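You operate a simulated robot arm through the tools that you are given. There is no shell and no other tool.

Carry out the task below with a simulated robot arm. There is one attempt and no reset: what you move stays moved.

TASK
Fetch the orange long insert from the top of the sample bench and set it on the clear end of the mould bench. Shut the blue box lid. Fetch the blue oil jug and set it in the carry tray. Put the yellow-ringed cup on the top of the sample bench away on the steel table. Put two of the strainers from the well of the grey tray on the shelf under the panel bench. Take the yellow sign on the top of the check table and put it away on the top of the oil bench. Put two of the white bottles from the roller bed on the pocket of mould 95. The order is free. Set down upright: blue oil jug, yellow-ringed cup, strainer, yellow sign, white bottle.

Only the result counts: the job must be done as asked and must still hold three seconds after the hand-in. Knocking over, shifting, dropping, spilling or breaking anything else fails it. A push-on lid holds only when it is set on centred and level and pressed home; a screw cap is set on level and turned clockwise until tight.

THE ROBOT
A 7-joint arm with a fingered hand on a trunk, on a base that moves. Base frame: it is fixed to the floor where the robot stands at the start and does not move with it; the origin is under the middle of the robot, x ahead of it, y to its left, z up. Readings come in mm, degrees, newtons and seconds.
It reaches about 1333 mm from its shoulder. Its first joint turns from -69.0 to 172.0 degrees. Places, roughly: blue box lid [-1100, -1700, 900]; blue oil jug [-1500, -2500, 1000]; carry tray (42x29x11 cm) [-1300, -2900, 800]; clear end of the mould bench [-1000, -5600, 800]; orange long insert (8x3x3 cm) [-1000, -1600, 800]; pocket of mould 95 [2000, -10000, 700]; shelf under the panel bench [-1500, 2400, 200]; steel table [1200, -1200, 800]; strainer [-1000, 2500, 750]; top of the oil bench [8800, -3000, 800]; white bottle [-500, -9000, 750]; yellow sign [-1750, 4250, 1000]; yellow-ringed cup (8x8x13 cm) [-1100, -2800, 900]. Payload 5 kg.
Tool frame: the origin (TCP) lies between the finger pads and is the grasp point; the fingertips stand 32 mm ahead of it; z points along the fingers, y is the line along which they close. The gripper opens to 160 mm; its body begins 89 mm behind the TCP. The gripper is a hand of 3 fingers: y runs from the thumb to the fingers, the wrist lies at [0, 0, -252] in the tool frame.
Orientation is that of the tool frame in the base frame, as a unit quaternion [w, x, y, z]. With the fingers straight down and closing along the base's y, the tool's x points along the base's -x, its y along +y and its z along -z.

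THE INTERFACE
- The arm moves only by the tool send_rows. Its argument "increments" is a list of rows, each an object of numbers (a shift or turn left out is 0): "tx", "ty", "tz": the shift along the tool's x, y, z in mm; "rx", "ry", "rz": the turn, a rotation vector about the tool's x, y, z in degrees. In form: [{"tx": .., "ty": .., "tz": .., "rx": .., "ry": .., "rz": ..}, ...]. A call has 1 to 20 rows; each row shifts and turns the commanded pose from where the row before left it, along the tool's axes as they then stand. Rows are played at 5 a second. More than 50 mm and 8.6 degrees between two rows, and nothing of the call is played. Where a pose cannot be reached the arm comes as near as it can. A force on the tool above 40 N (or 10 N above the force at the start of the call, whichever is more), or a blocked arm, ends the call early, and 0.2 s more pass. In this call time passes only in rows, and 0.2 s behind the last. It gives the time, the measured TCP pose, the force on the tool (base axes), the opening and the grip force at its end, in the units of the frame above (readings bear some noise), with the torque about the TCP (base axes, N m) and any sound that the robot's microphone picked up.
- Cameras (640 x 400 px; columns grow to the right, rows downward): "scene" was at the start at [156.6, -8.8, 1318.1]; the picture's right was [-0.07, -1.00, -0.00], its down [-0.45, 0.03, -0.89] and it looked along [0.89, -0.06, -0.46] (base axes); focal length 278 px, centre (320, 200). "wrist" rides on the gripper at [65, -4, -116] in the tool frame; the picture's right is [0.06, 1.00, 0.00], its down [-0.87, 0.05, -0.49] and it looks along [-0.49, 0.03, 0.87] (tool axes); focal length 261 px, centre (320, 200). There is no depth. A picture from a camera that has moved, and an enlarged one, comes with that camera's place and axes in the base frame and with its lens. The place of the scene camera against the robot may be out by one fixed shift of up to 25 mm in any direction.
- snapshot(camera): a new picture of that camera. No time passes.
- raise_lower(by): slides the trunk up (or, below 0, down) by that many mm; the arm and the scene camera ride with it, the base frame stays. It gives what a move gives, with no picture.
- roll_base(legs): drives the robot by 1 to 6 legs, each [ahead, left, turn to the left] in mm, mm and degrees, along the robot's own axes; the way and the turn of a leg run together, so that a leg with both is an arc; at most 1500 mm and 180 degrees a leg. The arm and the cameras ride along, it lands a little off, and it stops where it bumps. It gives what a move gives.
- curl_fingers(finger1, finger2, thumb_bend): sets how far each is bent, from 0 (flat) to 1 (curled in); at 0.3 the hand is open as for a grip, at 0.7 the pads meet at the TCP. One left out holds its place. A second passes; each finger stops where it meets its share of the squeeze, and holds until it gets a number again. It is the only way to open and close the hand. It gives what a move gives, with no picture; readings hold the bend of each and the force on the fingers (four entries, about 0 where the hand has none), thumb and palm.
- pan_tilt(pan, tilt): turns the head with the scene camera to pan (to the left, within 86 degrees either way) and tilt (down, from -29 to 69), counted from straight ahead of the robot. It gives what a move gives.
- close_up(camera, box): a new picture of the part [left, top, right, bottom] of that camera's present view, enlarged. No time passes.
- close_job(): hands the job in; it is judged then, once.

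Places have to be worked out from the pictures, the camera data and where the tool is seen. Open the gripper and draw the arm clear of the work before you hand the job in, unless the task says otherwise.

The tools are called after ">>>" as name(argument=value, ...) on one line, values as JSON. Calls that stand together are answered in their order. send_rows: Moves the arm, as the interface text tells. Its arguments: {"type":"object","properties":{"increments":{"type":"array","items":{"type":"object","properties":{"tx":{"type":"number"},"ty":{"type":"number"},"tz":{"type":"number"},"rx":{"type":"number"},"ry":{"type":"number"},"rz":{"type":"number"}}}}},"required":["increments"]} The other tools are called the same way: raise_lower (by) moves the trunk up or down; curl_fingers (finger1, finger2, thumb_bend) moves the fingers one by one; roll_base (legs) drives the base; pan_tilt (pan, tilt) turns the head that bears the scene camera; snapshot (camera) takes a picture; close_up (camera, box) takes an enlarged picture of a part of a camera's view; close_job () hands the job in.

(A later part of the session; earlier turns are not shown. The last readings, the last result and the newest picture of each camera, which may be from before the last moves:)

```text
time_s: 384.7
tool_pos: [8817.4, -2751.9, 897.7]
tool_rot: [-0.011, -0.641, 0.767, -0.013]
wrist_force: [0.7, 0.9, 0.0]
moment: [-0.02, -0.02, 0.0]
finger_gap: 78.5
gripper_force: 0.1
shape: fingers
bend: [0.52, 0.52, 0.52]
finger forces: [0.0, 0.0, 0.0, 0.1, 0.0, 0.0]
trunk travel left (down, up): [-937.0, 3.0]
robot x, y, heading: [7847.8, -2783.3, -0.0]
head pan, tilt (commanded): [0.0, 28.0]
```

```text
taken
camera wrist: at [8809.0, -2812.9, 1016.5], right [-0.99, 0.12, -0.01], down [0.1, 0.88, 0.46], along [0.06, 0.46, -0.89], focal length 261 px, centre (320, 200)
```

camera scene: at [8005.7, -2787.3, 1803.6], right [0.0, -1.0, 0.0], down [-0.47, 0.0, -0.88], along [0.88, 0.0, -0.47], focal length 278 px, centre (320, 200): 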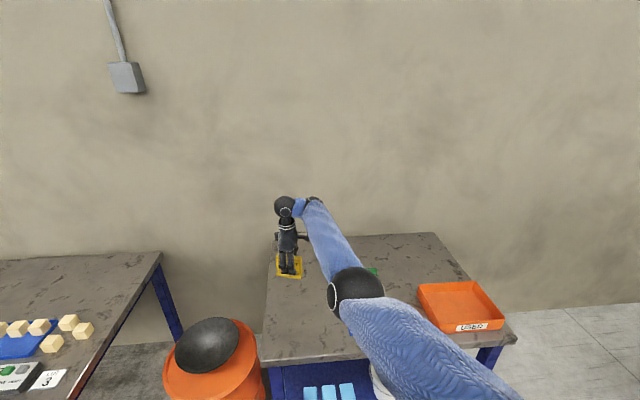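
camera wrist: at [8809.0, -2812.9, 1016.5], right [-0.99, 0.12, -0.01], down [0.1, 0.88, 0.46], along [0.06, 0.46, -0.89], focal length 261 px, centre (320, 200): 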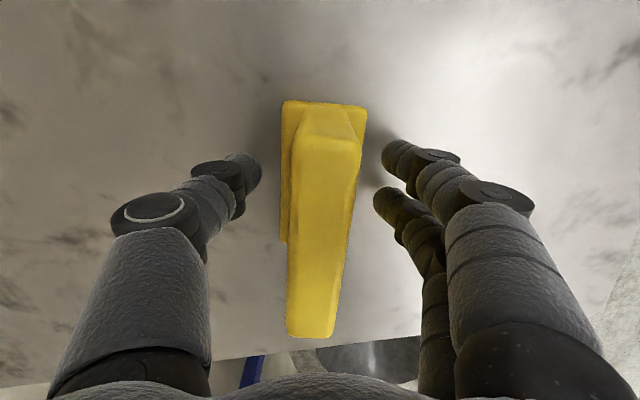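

The sign stands free. I withdraw straight up and check it.

>>> send_rows(increments=[{"tz": -20}, {"tz": -30}, {"tz": -35}, {"tz": -35}, {"tz": -35}])

>>> snapshot(camera="wrist")

>>> close_up(camera="scene", box=[250, 200, 410, 310])

```text
time_s: 385.9
tool_pos: [8814.9, -2747.6, 1053.5]
tool_rot: [-0.01, -0.641, 0.767, -0.012]
wrist_force: [0.6, 0.8, 1.3]
moment: [-0.02, 0.03, 0.0]
finger_gap: 78.9
gripper_force: 0.0
shape: fingers
bend: [0.52, 0.52, 0.52]
finger forces: [0.0, 0.1, 0.0, 0.0, 0.1, 0.1]
trunk travel left (down, up): [-937.0, 3.0]
robot x, y, heading: [7850.2, -2785.3, -0.1]
head pan, tilt (commanded): [0.0, 28.0]
```

```text
taken
camera wrist: at [8807.3, -2809.2, 1171.2], right [-0.99, 0.12, -0.01], down [0.1, 0.88, 0.46], along [0.06, 0.46, -0.89], focal length 261 px, centre (320, 200)
```

wrist: 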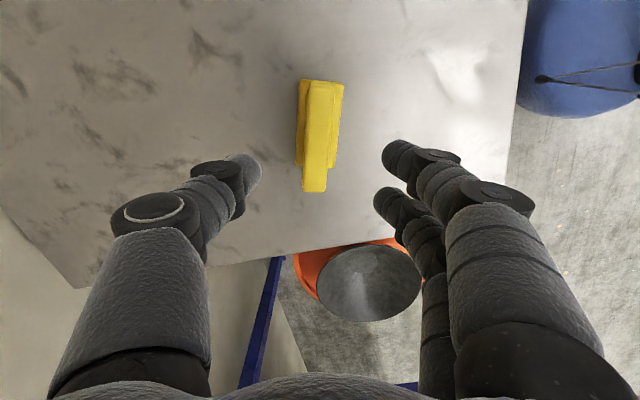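

```text
3.64 times, centred on (330, 255) of scene
camera zoom: at [8004.2, -2790.4, 1803.6], right [0.0, -1.0, 0.0], down [-0.47, 0.0, -0.88], along [0.88, 0.0, -0.47], focal length 1011 px, centre (284, 0)
```

zoom: 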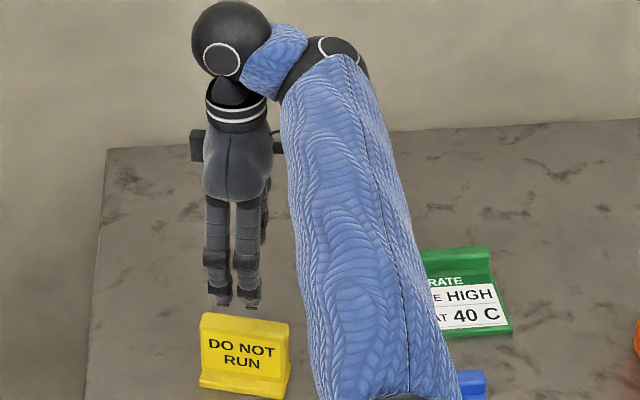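

"DO NOT RUN" stands upright on the oil bench. Next, the white bottles far off near (−500, −9000). I back away and look toward −y.

>>> roll_base(legs=[[-700, 0, 0], [0, 0, -90]])

>>> pan_tilt(pan=10, tilt=12)

>>> snapshot(camera="scene")

>>> pan_tilt(pan=-60, tilt=12)

>>> snapshot(camera="scene")

```text
time_s: 393.6
tool_pos: [7168.9, -3751.3, 1052.8]
tool_rot: [-0.017, 0.094, 0.995, -0.002]
wrist_force: [0.2, 0.3, 1.0]
moment: [0.04, -0.02, 0.0]
finger_gap: 78.7
gripper_force: 0.0
shape: fingers
bend: [0.52, 0.52, 0.52]
finger forces: [0.0, 0.0, 0.0, 0.1, 0.0, 0.0]
trunk travel left (down, up): [-937.0, 3.0]
robot x, y, heading: [7141.5, -2782.1, -90.6]
head pan, tilt (commanded): [0.0, 28.0]
```

```text
time_s: 394.4
tool_pos: [7168.7, -3751.4, 1051.8]
tool_rot: [-0.017, 0.094, 0.995, -0.002]
wrist_force: [0.1, -0.6, 0.1]
moment: [-0.03, 0.0, 0.0]
finger_gap: 78.7
gripper_force: 0.0
shape: fingers
bend: [0.52, 0.52, 0.52]
finger forces: [0.0, 0.0, 0.0, 0.0, 0.0, 0.0]
trunk travel left (down, up): [-937.0, 3.0]
robot x, y, heading: [7138.0, -2784.4, -90.3]
head pan, tilt (commanded): [10.0, 12.0]
```

```text
taken
camera scene: at [7168.0, -2928.3, 1829.4], right [-0.99, -0.16, 0.0], down [-0.03, 0.21, -0.98], along [0.16, -0.96, -0.21], focal length 278 px, centre (320, 200)
```

scene: 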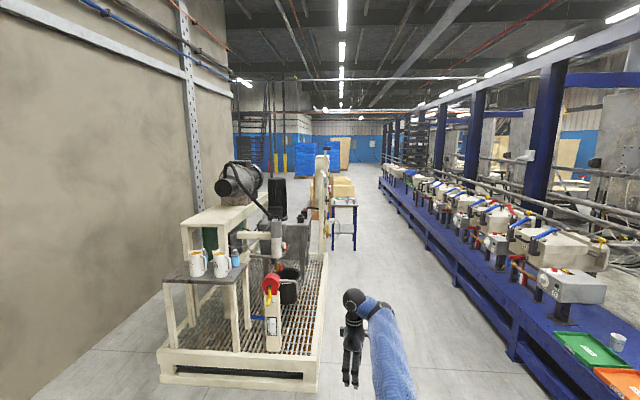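

```text
time_s: 395.8
tool_pos: [7167.0, -3750.5, 1053.0]
tool_rot: [-0.017, 0.094, 0.995, -0.001]
wrist_force: [-0.8, 0.3, 0.8]
moment: [-0.01, 0.04, -0.02]
finger_gap: 78.6
gripper_force: 0.1
shape: fingers
bend: [0.52, 0.52, 0.52]
finger forces: [0.0, 0.1, 0.0, 0.0, 0.0, 0.1]
trunk travel left (down, up): [-937.0, 3.0]
robot x, y, heading: [7136.5, -2779.7, -90.5]
head pan, tilt (commanded): [-60.0, 12.0]
```

```text
taken
camera scene: at [7071.5, -2882.1, 1829.5], right [-0.49, 0.87, 0.0], down [0.18, 0.1, -0.98], along [-0.85, -0.48, -0.21], focal length 278 px, centre (320, 200)
```

scene: 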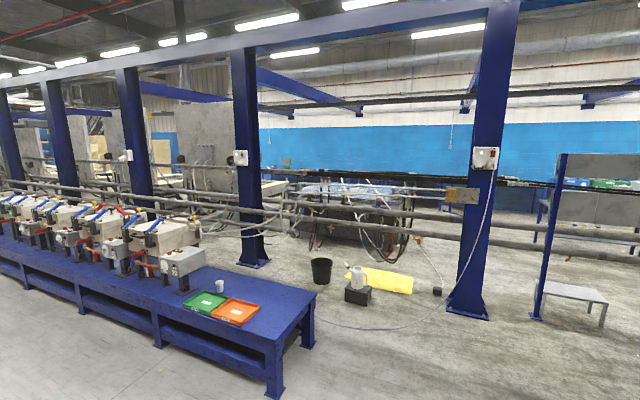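

The way south here is blocked by the mould line, so I return north the way I came and go round to the aisle by the sample bench. First leg: back up and over to (4900, 1100).

>>> roll_base(legs=[[-1100, 0, 0], [-520, 0, 0], [0, -1150, 0], [0, -1100, 0], [-1200, 0, 0], [-1100, 0, 0]])

>>> pan_tilt(pan=-80, tilt=15)

>>> snapshot(camera="scene")

```text
time_s: 425.4
tool_pos: [4987.8, 143.1, 1052.2]
tool_rot: [-0.017, 0.098, 0.995, -0.002]
wrist_force: [0.1, -0.4, -1.1]
moment: [-0.06, 0.0, 0.05]
finger_gap: 79.1
gripper_force: 0.0
shape: fingers
bend: [0.52, 0.52, 0.52]
finger forces: [0.1, 0.0, 0.0, 0.0, 0.0, 0.0]
trunk travel left (down, up): [-937.0, 3.0]
robot x, y, heading: [4963.9, 1111.6, -90.8]
head pan, tilt (commanded): [-60.0, 12.0]
```

```text
time_s: 426.3
tool_pos: [4988.0, 143.8, 1053.3]
tool_rot: [-0.017, 0.097, 0.995, -0.002]
wrist_force: [0.0, 0.4, 0.8]
moment: [0.0, 0.01, 0.0]
finger_gap: 78.8
gripper_force: 0.1
shape: fingers
bend: [0.52, 0.52, 0.52]
finger forces: [0.1, 0.1, 0.0, 0.0, 0.1, 0.0]
trunk travel left (down, up): [-937.0, 3.0]
robot x, y, heading: [4969.4, 1118.1, -91.2]
head pan, tilt (commanded): [-80.0, 15.0]
```

```text
taken
camera scene: at [4887.0, 1043.1, 1824.6], right [-0.16, 0.99, 0.0], down [0.26, 0.04, -0.97], along [-0.95, -0.15, -0.26], focal length 278 px, centre (320, 200)
```

scene: 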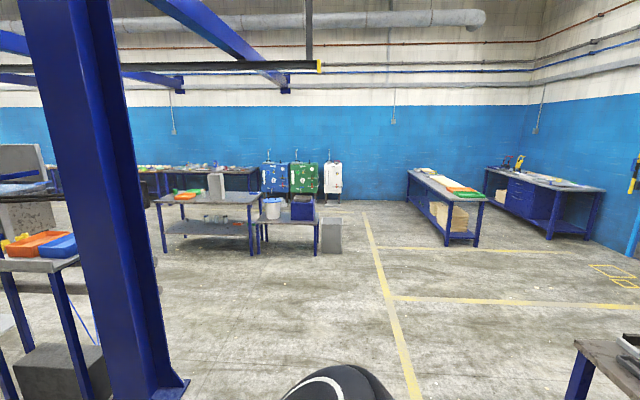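

I turn right to face −x and drive along the corridor back to x≈0.

>>> roll_base(legs=[[0, 0, -89], [1300, 0, 0], [1300, 0, 0], [1200, 0, 0], [1100, 0, 0]])

>>> pan_tilt(pan=70, tilt=15)

>>> snapshot(camera="scene")

```text
time_s: 453.9
tool_pos: [-953.2, 1132.9, 1052.0]
tool_rot: [-0.014, 0.767, 0.642, 0.01]
wrist_force: [0.0, 0.4, 0.5]
moment: [-0.02, 0.0, -0.02]
finger_gap: 79.1
gripper_force: 0.0
shape: fingers
bend: [0.52, 0.52, 0.52]
finger forces: [0.0, 0.0, 0.0, 0.0, 0.0, 0.0]
trunk travel left (down, up): [-937.0, 3.0]
robot x, y, heading: [10.6, 1172.9, 180.0]
head pan, tilt (commanded): [-80.0, 15.0]
```

```text
time_s: 456.3
tool_pos: [-952.5, 1132.8, 1052.9]
tool_rot: [-0.013, 0.767, 0.641, 0.011]
wrist_force: [-0.5, -0.9, 0.2]
moment: [0.01, -0.01, -0.01]
finger_gap: 78.6
gripper_force: 0.1
shape: fingers
bend: [0.52, 0.52, 0.52]
finger forces: [0.0, 0.0, 0.0, 0.0, 0.0, 0.0]
trunk travel left (down, up): [-937.0, 3.0]
robot x, y, heading: [20.7, 1167.6, 179.9]
head pan, tilt (commanded): [70.0, 15.0]
```

```text
taken
camera scene: at [-52.3, 1081.2, 1824.7], right [-0.94, 0.34, 0.0], down [0.09, 0.24, -0.97], along [-0.33, -0.91, -0.26], focal length 278 px, centre (320, 200)
```

scene: 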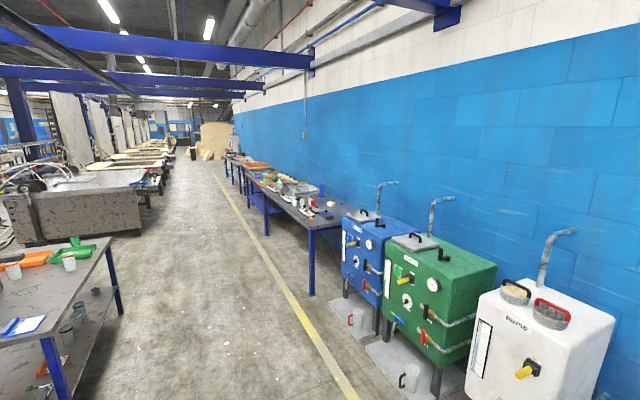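

Excellent view: tanks, then the sample bench along the wall, steel table on the left. Keeping my heading (facing −x), I back off 200 mm and slide left (−y) to the near end of the sample bench.

>>> roll_base(legs=[[-200, 0, 0], [0, 1300, 0], [0, 1400, 0]])

>>> pan_tilt(pan=0, tilt=30)

>>> snapshot(camera="scene")

>>> pan_tilt(pan=45, tilt=28)

>>> snapshot(camera="scene")

```text
time_s: 470.6
tool_pos: [-701.9, -1612.4, 1051.7]
tool_rot: [-0.014, 0.755, 0.656, 0.011]
wrist_force: [-0.4, -0.1, 1.5]
moment: [0.03, 0.0, 0.02]
finger_gap: 78.7
gripper_force: 0.1
shape: fingers
bend: [0.52, 0.52, 0.52]
finger forces: [0.0, 0.0, 0.0, 0.1, 0.0, 0.1]
trunk travel left (down, up): [-937.0, 3.0]
robot x, y, heading: [263.1, -1535.3, -178.1]
head pan, tilt (commanded): [70.0, 15.0]
```

```text
time_s: 472.0
tool_pos: [-702.1, -1612.8, 1051.8]
tool_rot: [-0.014, 0.755, 0.655, 0.01]
wrist_force: [-0.8, 0.0, -0.6]
moment: [0.0, -0.02, 0.0]
finger_gap: 79.1
gripper_force: 0.1
shape: fingers
bend: [0.52, 0.52, 0.52]
finger forces: [0.0, 0.0, 0.0, 0.1, 0.0, 0.0]
trunk travel left (down, up): [-937.0, 3.0]
robot x, y, heading: [261.7, -1538.4, -177.7]
head pan, tilt (commanded): [0.0, 30.0]
```

```text
taken
camera scene: at [137.2, -1545.8, 1800.4], right [-0.04, 1.0, 0.0], down [0.5, 0.02, -0.87], along [-0.87, -0.03, -0.5], focal length 278 px, centre (320, 200)
```

scene: 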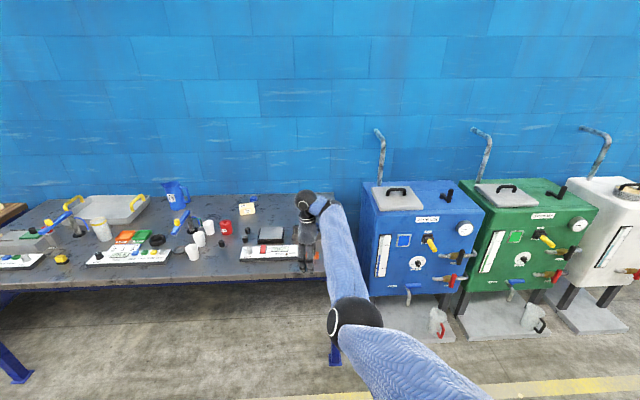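

```text
time_s: 473.1
tool_pos: [-703.1, -1611.6, 1052.0]
tool_rot: [-0.013, 0.756, 0.655, 0.01]
wrist_force: [0.7, 0.2, -0.4]
moment: [-0.02, 0.01, 0.03]
finger_gap: 78.8
gripper_force: 0.0
shape: fingers
bend: [0.52, 0.52, 0.52]
finger forces: [0.1, 0.0, 0.0, 0.0, 0.0, 0.1]
trunk travel left (down, up): [-937.0, 3.0]
robot x, y, heading: [265.5, -1538.1, -178.2]
head pan, tilt (commanded): [45.0, 28.0]
```

```text
taken
camera scene: at [165.4, -1609.2, 1803.6], right [-0.73, 0.68, 0.0], down [0.32, 0.34, -0.88], along [-0.6, -0.65, -0.47], focal length 278 px, centre (320, 200)
```

scene: 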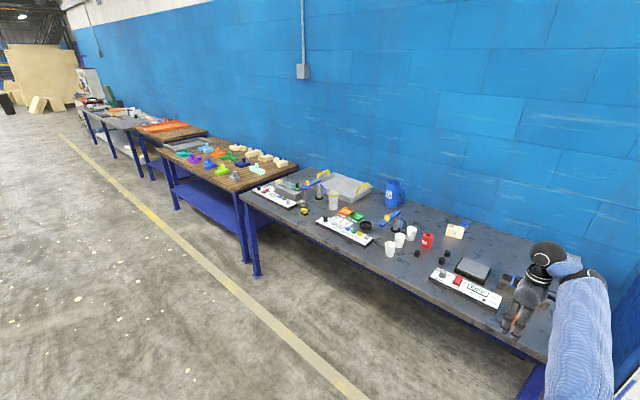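

I can see the bench items now. Zooming in for details.

>>> close_up(camera="scene", box=[400, 190, 600, 340])

>>> close_up(camera="scene", box=[240, 150, 440, 280])

```text
2.67 times, centred on (500, 265) of scene
camera zoom: at [165.4, -1609.2, 1803.6], right [-0.73, 0.68, 0.0], down [0.32, 0.34, -0.88], along [-0.6, -0.65, -0.47], focal length 742 px, centre (-160, 27)
```

zoom: 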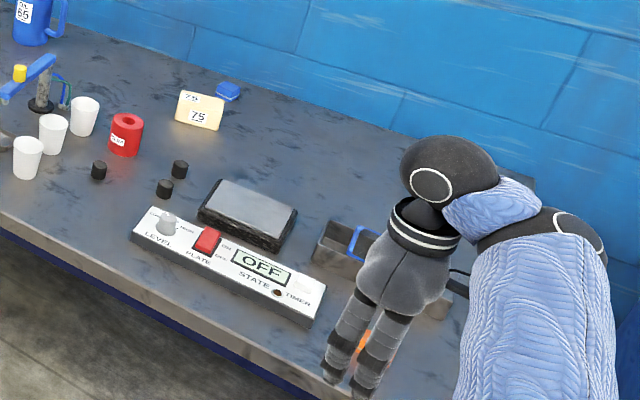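

```text
3.08 times, centred on (340, 215) of scene
camera zoom: at [165.4, -1609.2, 1803.6], right [-0.73, 0.68, 0.0], down [0.32, 0.34, -0.88], along [-0.6, -0.65, -0.47], focal length 856 px, centre (258, 154)
```

zoom: 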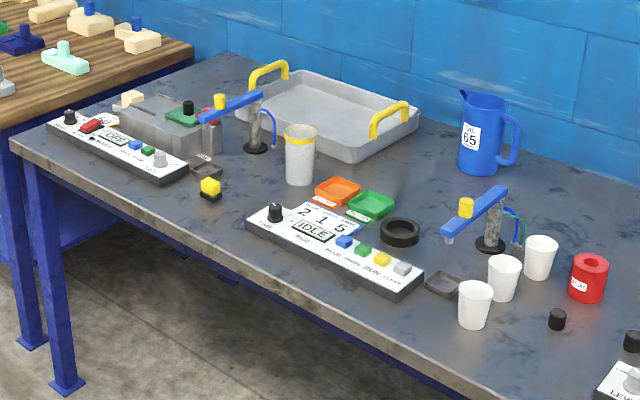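

My hand hides the near end. I take the wrist view, and then slide the robot right to unblock the scene view.

>>> snapshot(camera="wrist")

>>> roll_base(legs=[[0, -450, 0]])

>>> snapshot(camera="scene")

>>> close_up(camera="scene", box=[340, 190, 540, 330])

```text
taken
camera wrist: at [-696.4, -1551.4, 1170.7], right [1.0, -0.08, -0.01], down [-0.07, -0.88, 0.46], along [-0.04, -0.46, -0.89], focal length 261 px, centre (320, 200)
```

wrist: 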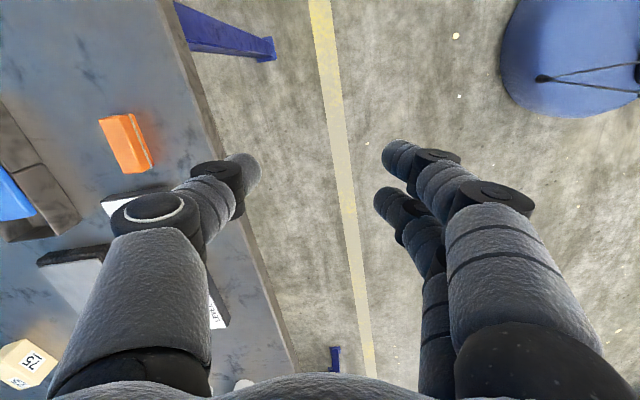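

```text
time_s: 475.9
tool_pos: [-717.0, -1164.5, 1052.8]
tool_rot: [-0.013, 0.756, 0.655, 0.009]
wrist_force: [0.5, 0.1, 0.2]
moment: [-0.02, -0.01, -0.01]
finger_gap: 79.0
gripper_force: 0.0
shape: fingers
bend: [0.52, 0.52, 0.52]
finger forces: [0.0, 0.1, 0.0, 0.0, 0.1, 0.0]
trunk travel left (down, up): [-937.0, 3.0]
robot x, y, heading: [245.5, -1090.6, -177.9]
head pan, tilt (commanded): [45.0, 28.0]
```

```text
taken
camera scene: at [149.7, -1162.9, 1803.6], right [-0.73, 0.68, 0.0], down [0.32, 0.34, -0.88], along [-0.6, -0.65, -0.47], focal length 278 px, centre (320, 200)
```

scene: 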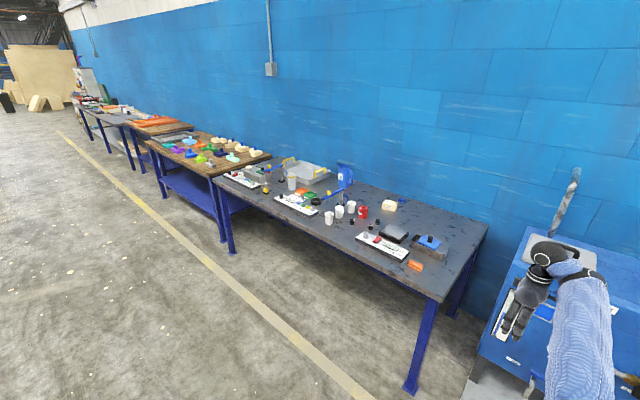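

```text
2.86 times, centred on (440, 260) of scene
camera zoom: at [149.7, -1162.9, 1803.6], right [-0.73, 0.68, 0.0], down [0.32, 0.34, -0.88], along [-0.6, -0.65, -0.47], focal length 794 px, centre (-23, 29)
```

zoom: 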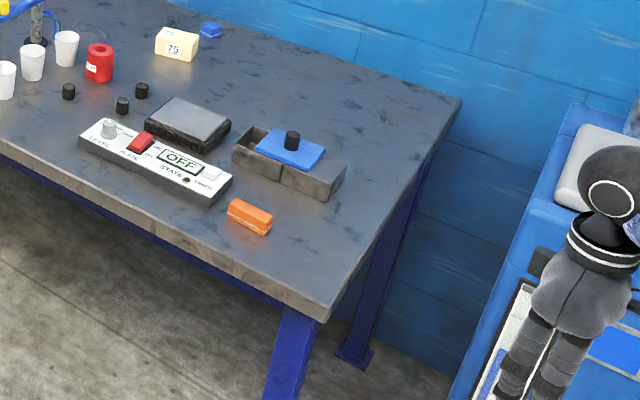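

There's a dark compartment box with a blue, black-knobbed lid sitting askew/half-open on it, and the orange insert in front of it. I bring the hand above the box for a top view.

>>> roll_base(legs=[[0, 450, 0], [330, 0, 0]])

>>> snapshot(camera="wrist")

>>> snapshot(camera="scene")

```text
time_s: 480.3
tool_pos: [-1032.3, -1621.3, 1052.0]
tool_rot: [-0.014, 0.757, 0.653, 0.009]
wrist_force: [0.0, 0.2, 0.1]
moment: [-0.01, 0.0, -0.06]
finger_gap: 78.8
gripper_force: 0.1
shape: fingers
bend: [0.52, 0.52, 0.52]
finger forces: [0.0, 0.0, 0.1, 0.0, 0.0, 0.0]
trunk travel left (down, up): [-937.0, 3.0]
robot x, y, heading: [-65.6, -1551.4, -178.4]
head pan, tilt (commanded): [45.0, 28.0]
```

```text
taken
camera wrist: at [-1025.9, -1560.8, 1170.3], right [1.0, -0.08, -0.01], down [-0.07, -0.88, 0.46], along [-0.04, -0.46, -0.89], focal length 261 px, centre (320, 200)
```

wrist: 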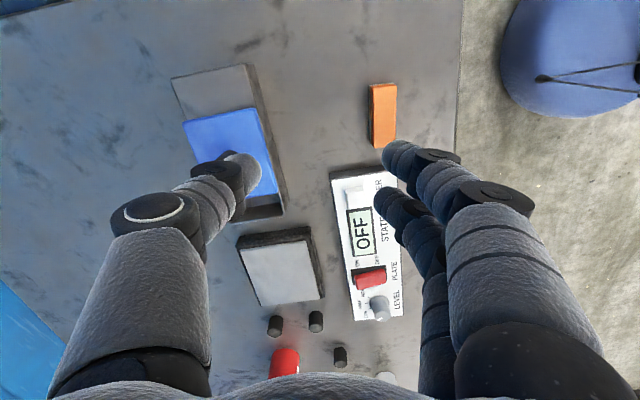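

```text
taken
camera scene: at [-164.6, -1623.0, 1803.6], right [-0.73, 0.69, 0.0], down [0.32, 0.34, -0.88], along [-0.6, -0.64, -0.47], focal length 278 px, centre (320, 200)
```

scene: 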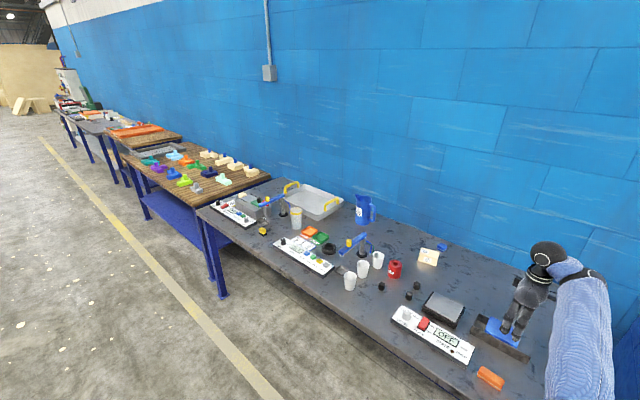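

The box is visible from above, but the thumb hides part. I back up 130 mm to see lid and box fully.

>>> roll_base(legs=[[-130, 0, 0]])

>>> close_up(camera="wrist", box=[20, 20, 280, 240])

>>> close_up(camera="scene", box=[400, 230, 580, 390])

```text
time_s: 481.6
tool_pos: [-901.3, -1616.0, 1051.9]
tool_rot: [-0.013, 0.758, 0.652, 0.01]
wrist_force: [-1.3, 0.7, -0.4]
moment: [0.0, 0.01, 0.01]
finger_gap: 78.7
gripper_force: 0.1
shape: fingers
bend: [0.52, 0.52, 0.52]
finger forces: [0.0, 0.1, 0.0, 0.0, 0.0, 0.1]
trunk travel left (down, up): [-937.0, 3.0]
robot x, y, heading: [69.8, -1548.1, -178.6]
head pan, tilt (commanded): [45.0, 28.0]
```

```text
1.82 times, centred on (150, 130) of wrist
camera zoom: at [-895.0, -1554.7, 1170.3], right [1.0, -0.09, -0.01], down [-0.07, -0.88, 0.46], along [-0.04, -0.46, -0.89], focal length 474 px, centre (629, 327)
```

zoom: 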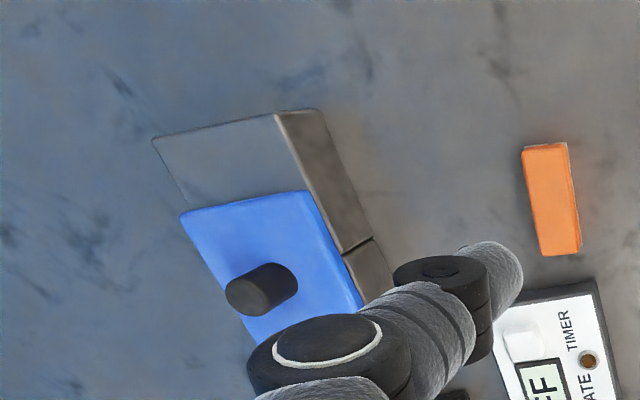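

```text
2.50 times, centred on (490, 310) of scene
camera zoom: at [-33.7, -1618.8, 1803.5], right [-0.73, 0.69, 0.0], down [0.32, 0.34, -0.88], along [-0.61, -0.64, -0.47], focal length 695 px, centre (-105, -75)
```

zoom: 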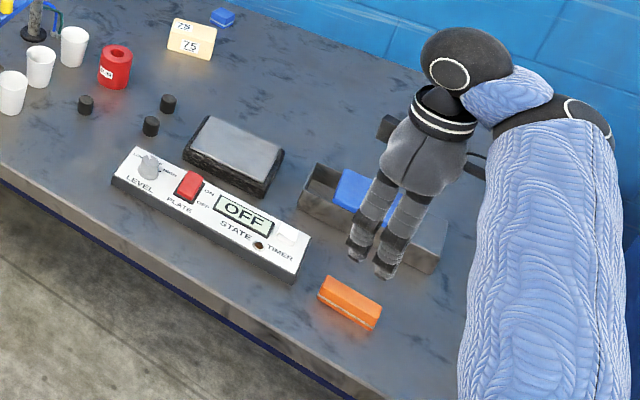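

The lid is a sliding type: fixed top at the +y end, opening uncovered at the −y end; its knob is at about (−1154, −1656), top z≈886. I drive ahead 250 mm to bring the hand above the knob.

>>> roll_base(legs=[[250, 0, 0]])

>>> snapshot(camera="wrist")

>>> snapshot(camera="scene")

```text
time_s: 483.4
tool_pos: [-1149.8, -1621.0, 1052.7]
tool_rot: [-0.014, 0.758, 0.652, 0.01]
wrist_force: [1.8, 0.6, -0.8]
moment: [-0.02, -0.05, -0.01]
finger_gap: 78.8
gripper_force: 0.0
shape: fingers
bend: [0.52, 0.52, 0.52]
finger forces: [0.1, 0.0, 0.0, 0.0, 0.0, 0.0]
trunk travel left (down, up): [-937.0, 3.0]
robot x, y, heading: [-183.3, -1557.8, -178.3]
head pan, tilt (commanded): [45.0, 28.0]
```

```text
taken
camera wrist: at [-1143.3, -1559.6, 1170.5], right [1.0, -0.09, -0.01], down [-0.08, -0.88, 0.46], along [-0.05, -0.46, -0.89], focal length 261 px, centre (320, 200)
```

wrist: 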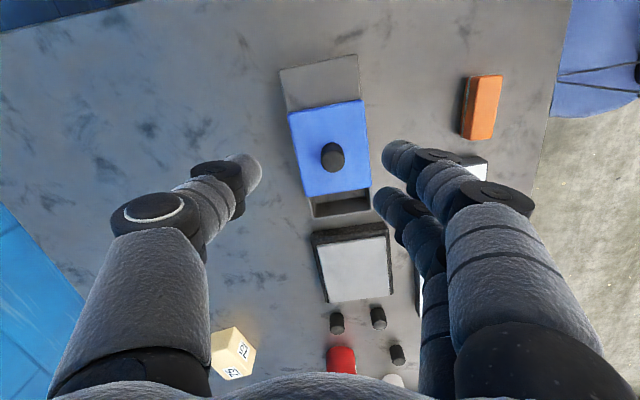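

```text
taken
camera scene: at [-282.1, -1625.5, 1803.6], right [-0.73, 0.69, 0.0], down [0.32, 0.34, -0.88], along [-0.61, -0.64, -0.47], focal length 278 px, centre (320, 200)
```

scene: 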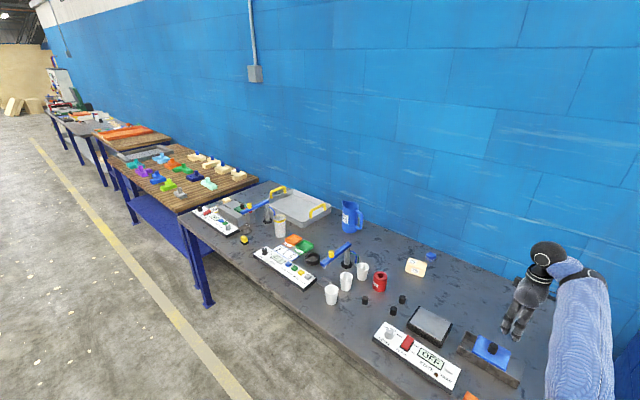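

Clear view: the lid spans y −1600…−1713 and must slide ~33 mm toward −y to cover the opening. I centre over the knob, narrow the fingers, and descend.

>>> curl_fingers(finger1=0.57, finger2=0.57, thumb_bend=0.57)

>>> send_rows(increments=[{"tx": -15, "ty": 6, "tz": 20}, {"tx": -14.5, "ty": 6.5, "tz": 30}, {"tz": 40}, {"tz": 35}])

>>> snapshot(camera="wrist")

```text
time_s: 484.4
tool_pos: [-1148.2, -1620.2, 1051.4]
tool_rot: [-0.014, 0.759, 0.651, 0.011]
wrist_force: [-0.9, 1.2, 0.3]
moment: [0.01, 0.02, 0.01]
finger_gap: 63.7
gripper_force: 0.1
shape: fingers
bend: [0.56, 0.56, 0.56]
finger forces: [0.1, 0.0, 0.1, 0.0, 0.1, 0.1]
trunk travel left (down, up): [-937.0, 3.0]
robot x, y, heading: [-185.7, -1554.1, -178.6]
head pan, tilt (commanded): [45.0, 28.0]
```

```text
time_s: 485.4
tool_pos: [-1143.1, -1647.5, 928.9]
tool_rot: [-0.013, 0.759, 0.651, 0.01]
wrist_force: [0.8, -0.2, 0.1]
moment: [0.0, 0.01, 0.02]
finger_gap: 63.7
gripper_force: 0.0
shape: fingers
bend: [0.56, 0.56, 0.56]
finger forces: [0.0, 0.0, 0.1, 0.1, 0.0, 0.0]
trunk travel left (down, up): [-937.0, 3.0]
robot x, y, heading: [-185.0, -1553.7, -178.5]
head pan, tilt (commanded): [45.0, 28.0]
```

```text
taken
camera wrist: at [-1136.0, -1586.3, 1046.2], right [1.0, -0.09, -0.01], down [-0.08, -0.88, 0.46], along [-0.05, -0.46, -0.89], focal length 261 px, centre (320, 200)
```

wrist: 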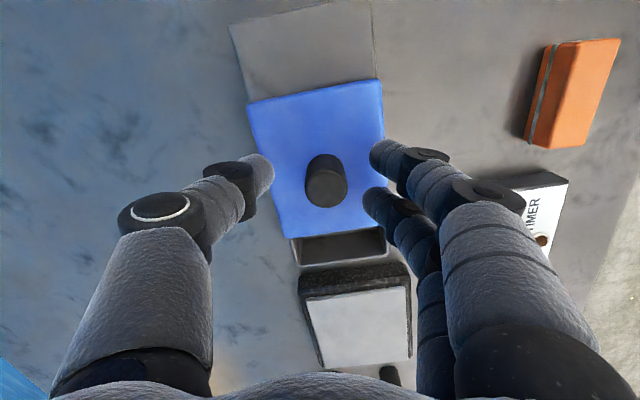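

The knob (≈30 mm diameter) is at about (−1141, −1658), top ≈878. Small correction, then descend so the fingertips just clear the lid.

>>> send_rows(increments=[{"tx": -9.6, "ty": 3.5}, {"tz": 15}, {"tz": 12}])

>>> send_rows(increments=[{"tz": 3}, {"tz": 2}])

>>> snapshot(camera="wrist")

```text
time_s: 486.2
tool_pos: [-1144.4, -1659.2, 918.8]
tool_rot: [-0.016, 0.758, 0.652, 0.004]
wrist_force: [3.8, 0.4, 28.5]
moment: [-0.63, -1.4, 0.16]
finger_gap: 63.7
gripper_force: 14.7
shape: fingers
bend: [0.56, 0.58, 0.56]
finger forces: [2.4, 26.7, 0.0, 0.1, 0.0, 0.0]
trunk travel left (down, up): [-937.0, 3.0]
robot x, y, heading: [-184.2, -1557.0, -178.9]
head pan, tilt (commanded): [45.0, 28.0]
stopped in row 3: the force on the tool passed its limit at 48 N (the readings are from after the stop); the commanded pose is now the measured one
```

```text
time_s: 486.7
tool_pos: [-1146.6, -1661.0, 918.8]
tool_rot: [-0.016, 0.757, 0.653, 0.002]
wrist_force: [6.8, 0.6, 35.9]
moment: [-0.74, -1.83, 0.15]
finger_gap: 64.7
gripper_force: 18.2
shape: fingers
bend: [0.56, 0.58, 0.56]
finger forces: [6.9, 29.7, 0.1, 0.0, 0.0, 0.1]
trunk travel left (down, up): [-937.0, 3.0]
robot x, y, heading: [-183.5, -1556.8, -178.5]
head pan, tilt (commanded): [45.0, 28.0]
stopped in row 2: the force on the tool passed its limit at 44 N (the readings are from after the stop); the commanded pose is now the measured one
```

```text
taken
camera wrist: at [-1138.9, -1599.0, 1036.6], right [1.0, -0.08, -0.02], down [-0.06, -0.88, 0.47], along [-0.06, -0.47, -0.88], focal length 261 px, centre (320, 200)
```

wrist: 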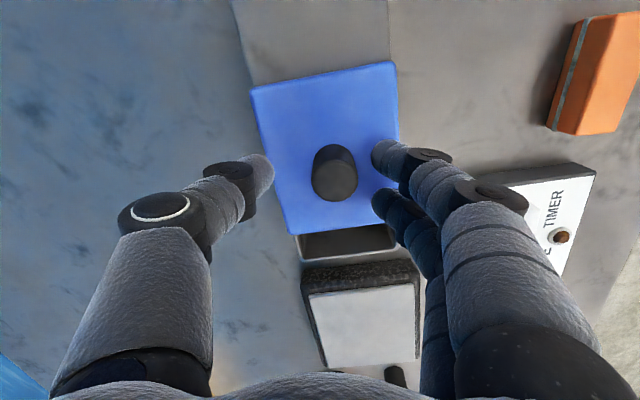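

The fingertip touched the lid: its surface is at z≈886. I lift 6 mm and centre on the knob (−1139, −1656).

>>> send_rows(increments=[{"tz": -7}, {"tx": 5, "ty": 6.3, "ry": 0.5}])

>>> snapshot(camera="wrist")

```text
time_s: 487.3
tool_pos: [-1138.1, -1654.8, 919.1]
tool_rot: [-0.018, 0.758, 0.652, 0.009]
wrist_force: [-0.1, 0.5, 1.0]
moment: [-0.04, 0.0, -0.02]
finger_gap: 62.8
gripper_force: 0.8
shape: fingers
bend: [0.56, 0.57, 0.56]
finger forces: [0.0, 0.8, 0.1, 0.1, 0.0, 0.1]
trunk travel left (down, up): [-937.0, 3.0]
robot x, y, heading: [-181.0, -1556.7, -178.5]
head pan, tilt (commanded): [45.0, 28.0]
```

```text
taken
camera wrist: at [-1130.1, -1594.9, 1038.1], right [1.0, -0.09, -0.01], down [-0.07, -0.89, 0.46], along [-0.05, -0.46, -0.89], focal length 261 px, centre (320, 200)
```

wrist: 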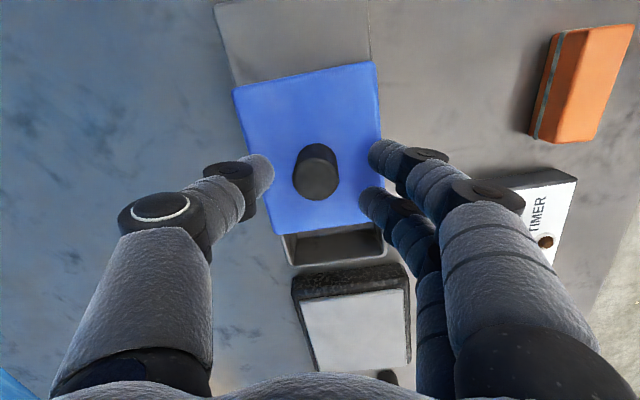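

Centred on the knob. I raise 2 mm and close the fingers on it.

>>> send_rows(increments=[{"tz": -2}])

>>> curl_fingers(finger1=0.75, finger2=0.75, thumb_bend=0.75)

>>> snapshot(camera="wrist")

```text
time_s: 487.7
tool_pos: [-1137.8, -1655.5, 921.9]
tool_rot: [-0.019, 0.758, 0.652, 0.009]
wrist_force: [0.6, 0.0, 0.4]
moment: [0.02, 0.0, -0.02]
finger_gap: 63.2
gripper_force: 0.1
shape: fingers
bend: [0.56, 0.56, 0.56]
finger forces: [0.1, 0.0, 0.0, 0.0, 0.0, 0.1]
trunk travel left (down, up): [-937.0, 3.0]
robot x, y, heading: [-179.7, -1556.1, -178.5]
head pan, tilt (commanded): [45.0, 28.0]
```

```text
time_s: 488.7
tool_pos: [-1138.2, -1655.4, 921.9]
tool_rot: [-0.018, 0.758, 0.652, 0.008]
wrist_force: [-7.0, -0.3, -7.5]
moment: [-0.02, 0.17, -0.01]
finger_gap: 27.3
gripper_force: 15.8
shape: fingers
bend: [0.7, 0.74, 0.68]
finger forces: [9.0, 4.3, 0.0, 0.0, 18.4, 0.0]
trunk travel left (down, up): [-937.0, 3.0]
robot x, y, heading: [-183.6, -1555.4, -178.6]
head pan, tilt (commanded): [45.0, 28.0]
```

```text
taken
camera wrist: at [-1131.8, -1595.5, 1039.6], right [1.0, -0.09, -0.01], down [-0.07, -0.89, 0.46], along [-0.05, -0.46, -0.89], focal length 261 px, centre (320, 200)
```

wrist: 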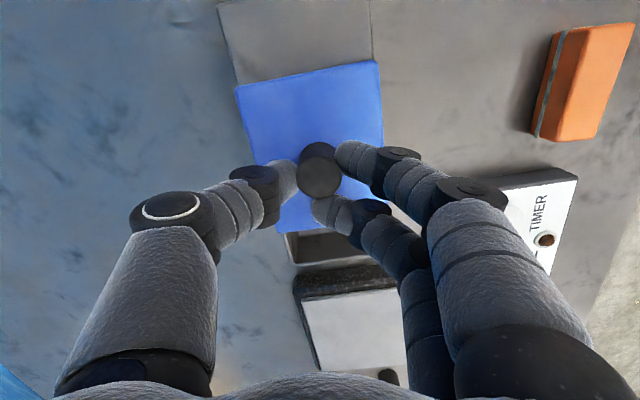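

The knob is held. I slide the lid toward −y (along the box's axis, slightly skewed) by 24 mm first, watching forces.

>>> send_rows(increments=[{"tx": -3.9, "ty": 0.9}, {"tx": -3.9, "ty": 0.9}, {"tx": -3.9, "ty": 0.9}, {"tx": -3.9, "ty": 0.9}, {"tx": -3.9, "ty": 0.9}, {"tx": -3.9, "ty": 0.9}])

>>> snapshot(camera="wrist")

```text
time_s: 490.1
tool_pos: [-1138.0, -1680.0, 920.7]
tool_rot: [-0.019, 0.758, 0.652, 0.008]
wrist_force: [-5.0, -0.6, -2.8]
moment: [0.0, 0.13, -0.01]
finger_gap: 27.0
gripper_force: 16.4
shape: fingers
bend: [0.7, 0.74, 0.68]
finger forces: [10.3, 4.6, 0.0, 0.0, 18.0, 0.0]
trunk travel left (down, up): [-937.0, 3.0]
robot x, y, heading: [-181.9, -1556.8, -178.7]
head pan, tilt (commanded): [45.0, 28.0]
```

```text
taken
camera wrist: at [-1129.6, -1620.0, 1039.4], right [1.0, -0.09, -0.01], down [-0.07, -0.89, 0.46], along [-0.05, -0.46, -0.89], focal length 261 px, centre (320, 200)
```

wrist: 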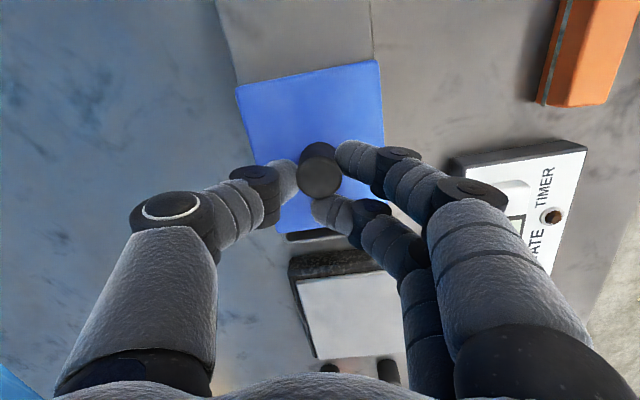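

The opening is nearly covered. I continue in small steps until the end stop.

>>> send_rows(increments=[{"tx": -2, "ty": 0.5}, {"tx": -2, "ty": 0.5}, {"tx": -2, "ty": 0.5}])

>>> snapshot(camera="wrist")

```text
time_s: 490.9
tool_pos: [-1135.9, -1685.5, 920.3]
tool_rot: [-0.019, 0.758, 0.652, 0.008]
wrist_force: [-4.1, 1.2, -1.5]
moment: [0.03, 0.11, 0.0]
finger_gap: 27.2
gripper_force: 16.6
shape: fingers
bend: [0.7, 0.74, 0.68]
finger forces: [10.7, 4.8, 0.1, 0.0, 17.7, 0.0]
trunk travel left (down, up): [-937.0, 3.0]
robot x, y, heading: [-181.7, -1555.1, -178.6]
head pan, tilt (commanded): [45.0, 28.0]
```

```text
taken
camera wrist: at [-1129.2, -1625.0, 1039.3], right [1.0, -0.09, -0.02], down [-0.07, -0.89, 0.46], along [-0.05, -0.46, -0.89], focal length 261 px, centre (320, 200)
```

wrist: 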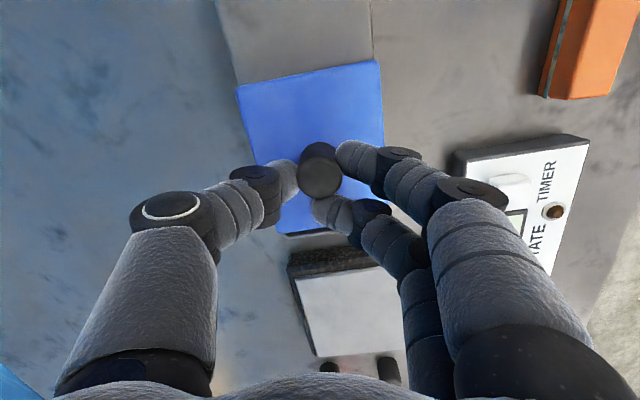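

>>> send_rows(increments=[{"tx": -1.5, "ty": 0.4}, {"tx": -1.5, "ty": 0.4}])

>>> send_rows(increments=[{"tx": -1.5, "ty": 0.4}])

>>> close_up(camera="wrist", box=[200, 40, 420, 280])

```text
time_s: 491.5
tool_pos: [-1135.9, -1688.6, 919.9]
tool_rot: [-0.019, 0.758, 0.652, 0.008]
wrist_force: [-4.2, -0.1, -1.3]
moment: [0.01, 0.09, 0.0]
finger_gap: 27.1
gripper_force: 16.5
shape: fingers
bend: [0.7, 0.74, 0.68]
finger forces: [10.7, 4.8, 0.0, 0.0, 18.0, 0.0]
trunk travel left (down, up): [-937.0, 3.0]
robot x, y, heading: [-183.5, -1556.1, -178.6]
head pan, tilt (commanded): [45.0, 28.0]
```

```text
time_s: 491.9
tool_pos: [-1135.5, -1690.4, 921.6]
tool_rot: [-0.019, 0.758, 0.651, 0.008]
wrist_force: [-4.9, -0.3, -2.3]
moment: [0.03, 0.12, -0.01]
finger_gap: 27.2
gripper_force: 16.6
shape: fingers
bend: [0.7, 0.74, 0.68]
finger forces: [10.3, 4.8, 0.0, 0.0, 18.5, 0.0]
trunk travel left (down, up): [-937.0, 3.0]
robot x, y, heading: [-182.3, -1553.8, -178.7]
head pan, tilt (commanded): [45.0, 28.0]
```

```text
1.67 times, centred on (310, 160) of wrist
camera zoom: at [-1128.7, -1630.2, 1039.3], right [1.0, -0.09, -0.02], down [-0.07, -0.89, 0.46], along [-0.05, -0.46, -0.89], focal length 434 px, centre (337, 267)
```

zoom: 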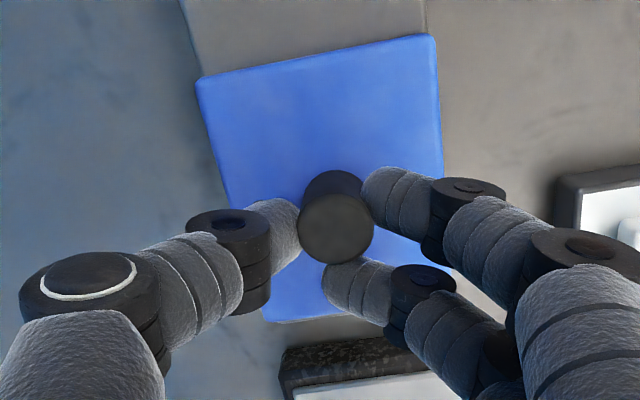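

The opening is no longer visible from above. I check from the scene camera to see the lid's end relative to the box end.

>>> close_up(camera="scene", box=[420, 270, 560, 390])

>>> pan_tilt(pan=20, tilt=45)

>>> snapshot(camera="scene")

```text
3.33 times, centred on (490, 330) of scene
camera zoom: at [-282.8, -1625.8, 1803.5], right [-0.73, 0.69, 0.0], down [0.32, 0.34, -0.88], along [-0.61, -0.64, -0.47], focal length 927 px, centre (-247, -233)
```

zoom: 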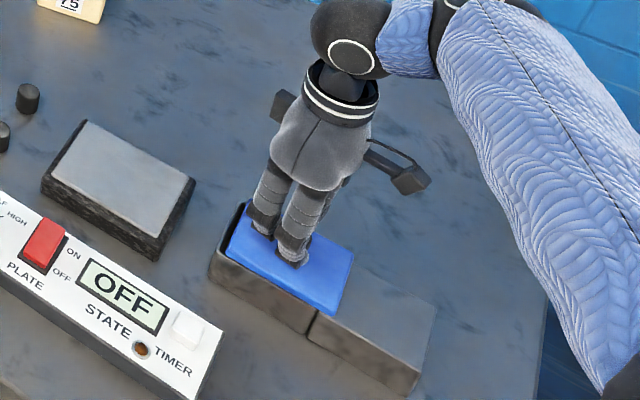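

```text
time_s: 492.8
tool_pos: [-1135.8, -1690.2, 920.8]
tool_rot: [-0.019, 0.758, 0.652, 0.008]
wrist_force: [-5.2, -0.6, -2.0]
moment: [0.02, 0.13, 0.02]
finger_gap: 27.1
gripper_force: 17.0
shape: fingers
bend: [0.7, 0.74, 0.68]
finger forces: [10.1, 4.8, 0.0, 0.0, 18.8, 0.1]
trunk travel left (down, up): [-937.0, 3.0]
robot x, y, heading: [-181.6, -1556.7, -178.3]
head pan, tilt (commanded): [20.0, 45.0]
```

```text
taken
camera scene: at [-295.6, -1589.3, 1777.8], right [-0.37, 0.93, 0.0], down [0.66, 0.26, -0.71], along [-0.66, -0.26, -0.71], focal length 278 px, centre (320, 200)
```

scene: 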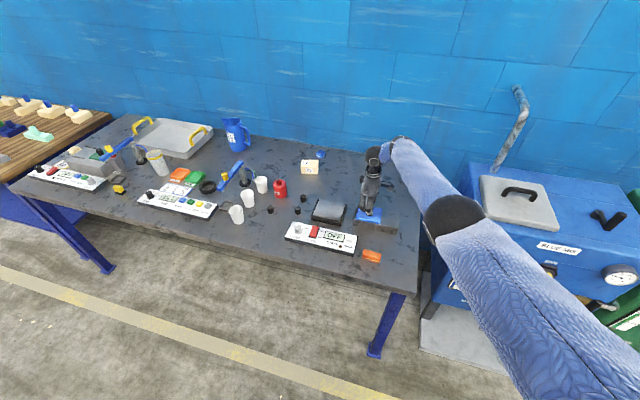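

There's still a small gap at the −y end of the box. I keep sliding in small steps and watch for the stop.

>>> send_rows(increments=[{"tx": -1.5, "ty": 0.35}, {"tx": -1.5, "ty": 0.35}])

>>> send_rows(increments=[{"tx": -1.5, "ty": 0.35}, {"tx": -1.5, "ty": 0.35}])

>>> close_up(camera="scene", box=[300, 170, 420, 270])

```text
time_s: 493.4
tool_pos: [-1135.1, -1693.7, 920.4]
tool_rot: [-0.018, 0.757, 0.653, 0.008]
wrist_force: [-6.8, -2.5, 0.7]
moment: [-0.03, 0.18, 0.03]
finger_gap: 27.1
gripper_force: 17.8
shape: fingers
bend: [0.7, 0.74, 0.68]
finger forces: [10.3, 5.2, 0.0, 0.0, 20.0, 0.1]
trunk travel left (down, up): [-937.0, 3.0]
robot x, y, heading: [-185.9, -1554.7, -178.5]
head pan, tilt (commanded): [20.0, 45.0]
```

```text
time_s: 494.0
tool_pos: [-1134.8, -1696.7, 920.3]
tool_rot: [-0.019, 0.757, 0.653, 0.008]
wrist_force: [-5.9, -3.6, 3.7]
moment: [-0.01, 0.18, 0.02]
finger_gap: 27.2
gripper_force: 19.2
shape: fingers
bend: [0.71, 0.74, 0.68]
finger forces: [10.8, 5.8, 0.0, 0.0, 20.3, 0.0]
trunk travel left (down, up): [-937.0, 3.0]
robot x, y, heading: [-181.5, -1556.2, -178.6]
head pan, tilt (commanded): [20.0, 45.0]
```

```text
4.00 times, centred on (360, 220) of scene
camera zoom: at [-295.0, -1589.3, 1777.8], right [-0.37, 0.93, 0.0], down [0.66, 0.26, -0.71], along [-0.66, -0.26, -0.71], focal length 1112 px, centre (160, 120)
```

zoom: 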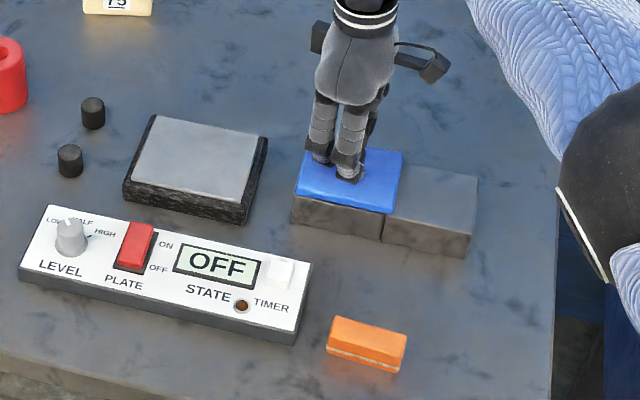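

The lid is almost flush with the box's −y end. A few more small steps.

>>> send_rows(increments=[{"tx": -1.2, "ty": 0.3}, {"tx": -1.2, "ty": 0.3}])

>>> close_up(camera="scene", box=[330, 190, 400, 250])

```text
time_s: 494.6
tool_pos: [-1134.7, -1698.8, 919.7]
tool_rot: [-0.018, 0.757, 0.653, 0.008]
wrist_force: [-7.5, -1.9, 2.3]
moment: [-0.01, 0.22, 0.03]
finger_gap: 26.9
gripper_force: 18.3
shape: fingers
bend: [0.71, 0.74, 0.68]
finger forces: [10.2, 5.4, 0.0, 0.1, 21.1, 0.0]
trunk travel left (down, up): [-937.0, 3.0]
robot x, y, heading: [-182.9, -1555.2, -178.5]
head pan, tilt (commanded): [20.0, 45.0]
```

```text
6.67 times, centred on (365, 220) of scene
camera zoom: at [-295.3, -1589.3, 1777.8], right [-0.37, 0.93, 0.0], down [0.66, 0.26, -0.71], along [-0.66, -0.26, -0.71], focal length 1854 px, centre (20, 67)
```

zoom: 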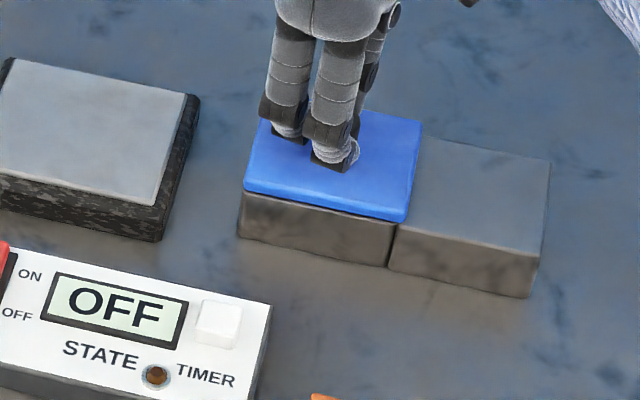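

Still no clear stop; the lid should end up centred over the left section. I keep pushing in small steps.

>>> send_rows(increments=[{"tx": -1.5, "ty": 0.35}, {"tx": -1.5, "ty": 0.35}])

>>> send_rows(increments=[{"tx": -1.5, "ty": 0.35}, {"tx": -1.5, "ty": 0.35}])

>>> close_up(camera="scene", box=[330, 190, 400, 250])

```text
time_s: 495.2
tool_pos: [-1133.9, -1700.3, 920.3]
tool_rot: [-0.019, 0.758, 0.652, 0.008]
wrist_force: [-6.1, -0.5, 0.9]
moment: [0.03, 0.17, 0.01]
finger_gap: 27.1
gripper_force: 18.2
shape: fingers
bend: [0.71, 0.74, 0.68]
finger forces: [10.9, 4.7, 0.1, 0.0, 19.8, 0.0]
trunk travel left (down, up): [-937.0, 3.0]
robot x, y, heading: [-184.9, -1554.7, -178.7]
head pan, tilt (commanded): [20.0, 45.0]
```

```text
time_s: 495.8
tool_pos: [-1133.8, -1703.2, 921.0]
tool_rot: [-0.02, 0.758, 0.652, 0.009]
wrist_force: [-5.2, 12.9, 2.9]
moment: [0.34, 0.16, -0.05]
finger_gap: 26.8
gripper_force: 17.1
shape: fingers
bend: [0.71, 0.74, 0.68]
finger forces: [13.5, 2.9, 0.1, 0.1, 18.3, 0.0]
trunk travel left (down, up): [-937.0, 3.0]
robot x, y, heading: [-185.5, -1554.4, -178.7]
head pan, tilt (commanded): [20.0, 45.0]
```

```text
6.67 times, centred on (365, 220) of scene
camera zoom: at [-295.0, -1587.4, 1777.9], right [-0.37, 0.93, 0.0], down [0.66, 0.26, -0.71], along [-0.66, -0.26, -0.71], focal length 1854 px, centre (20, 67)
```

zoom: 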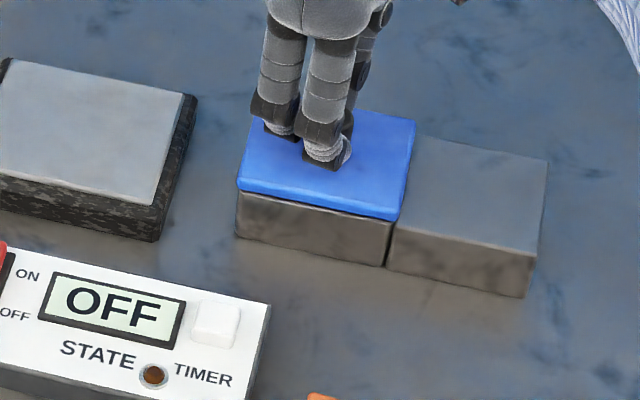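

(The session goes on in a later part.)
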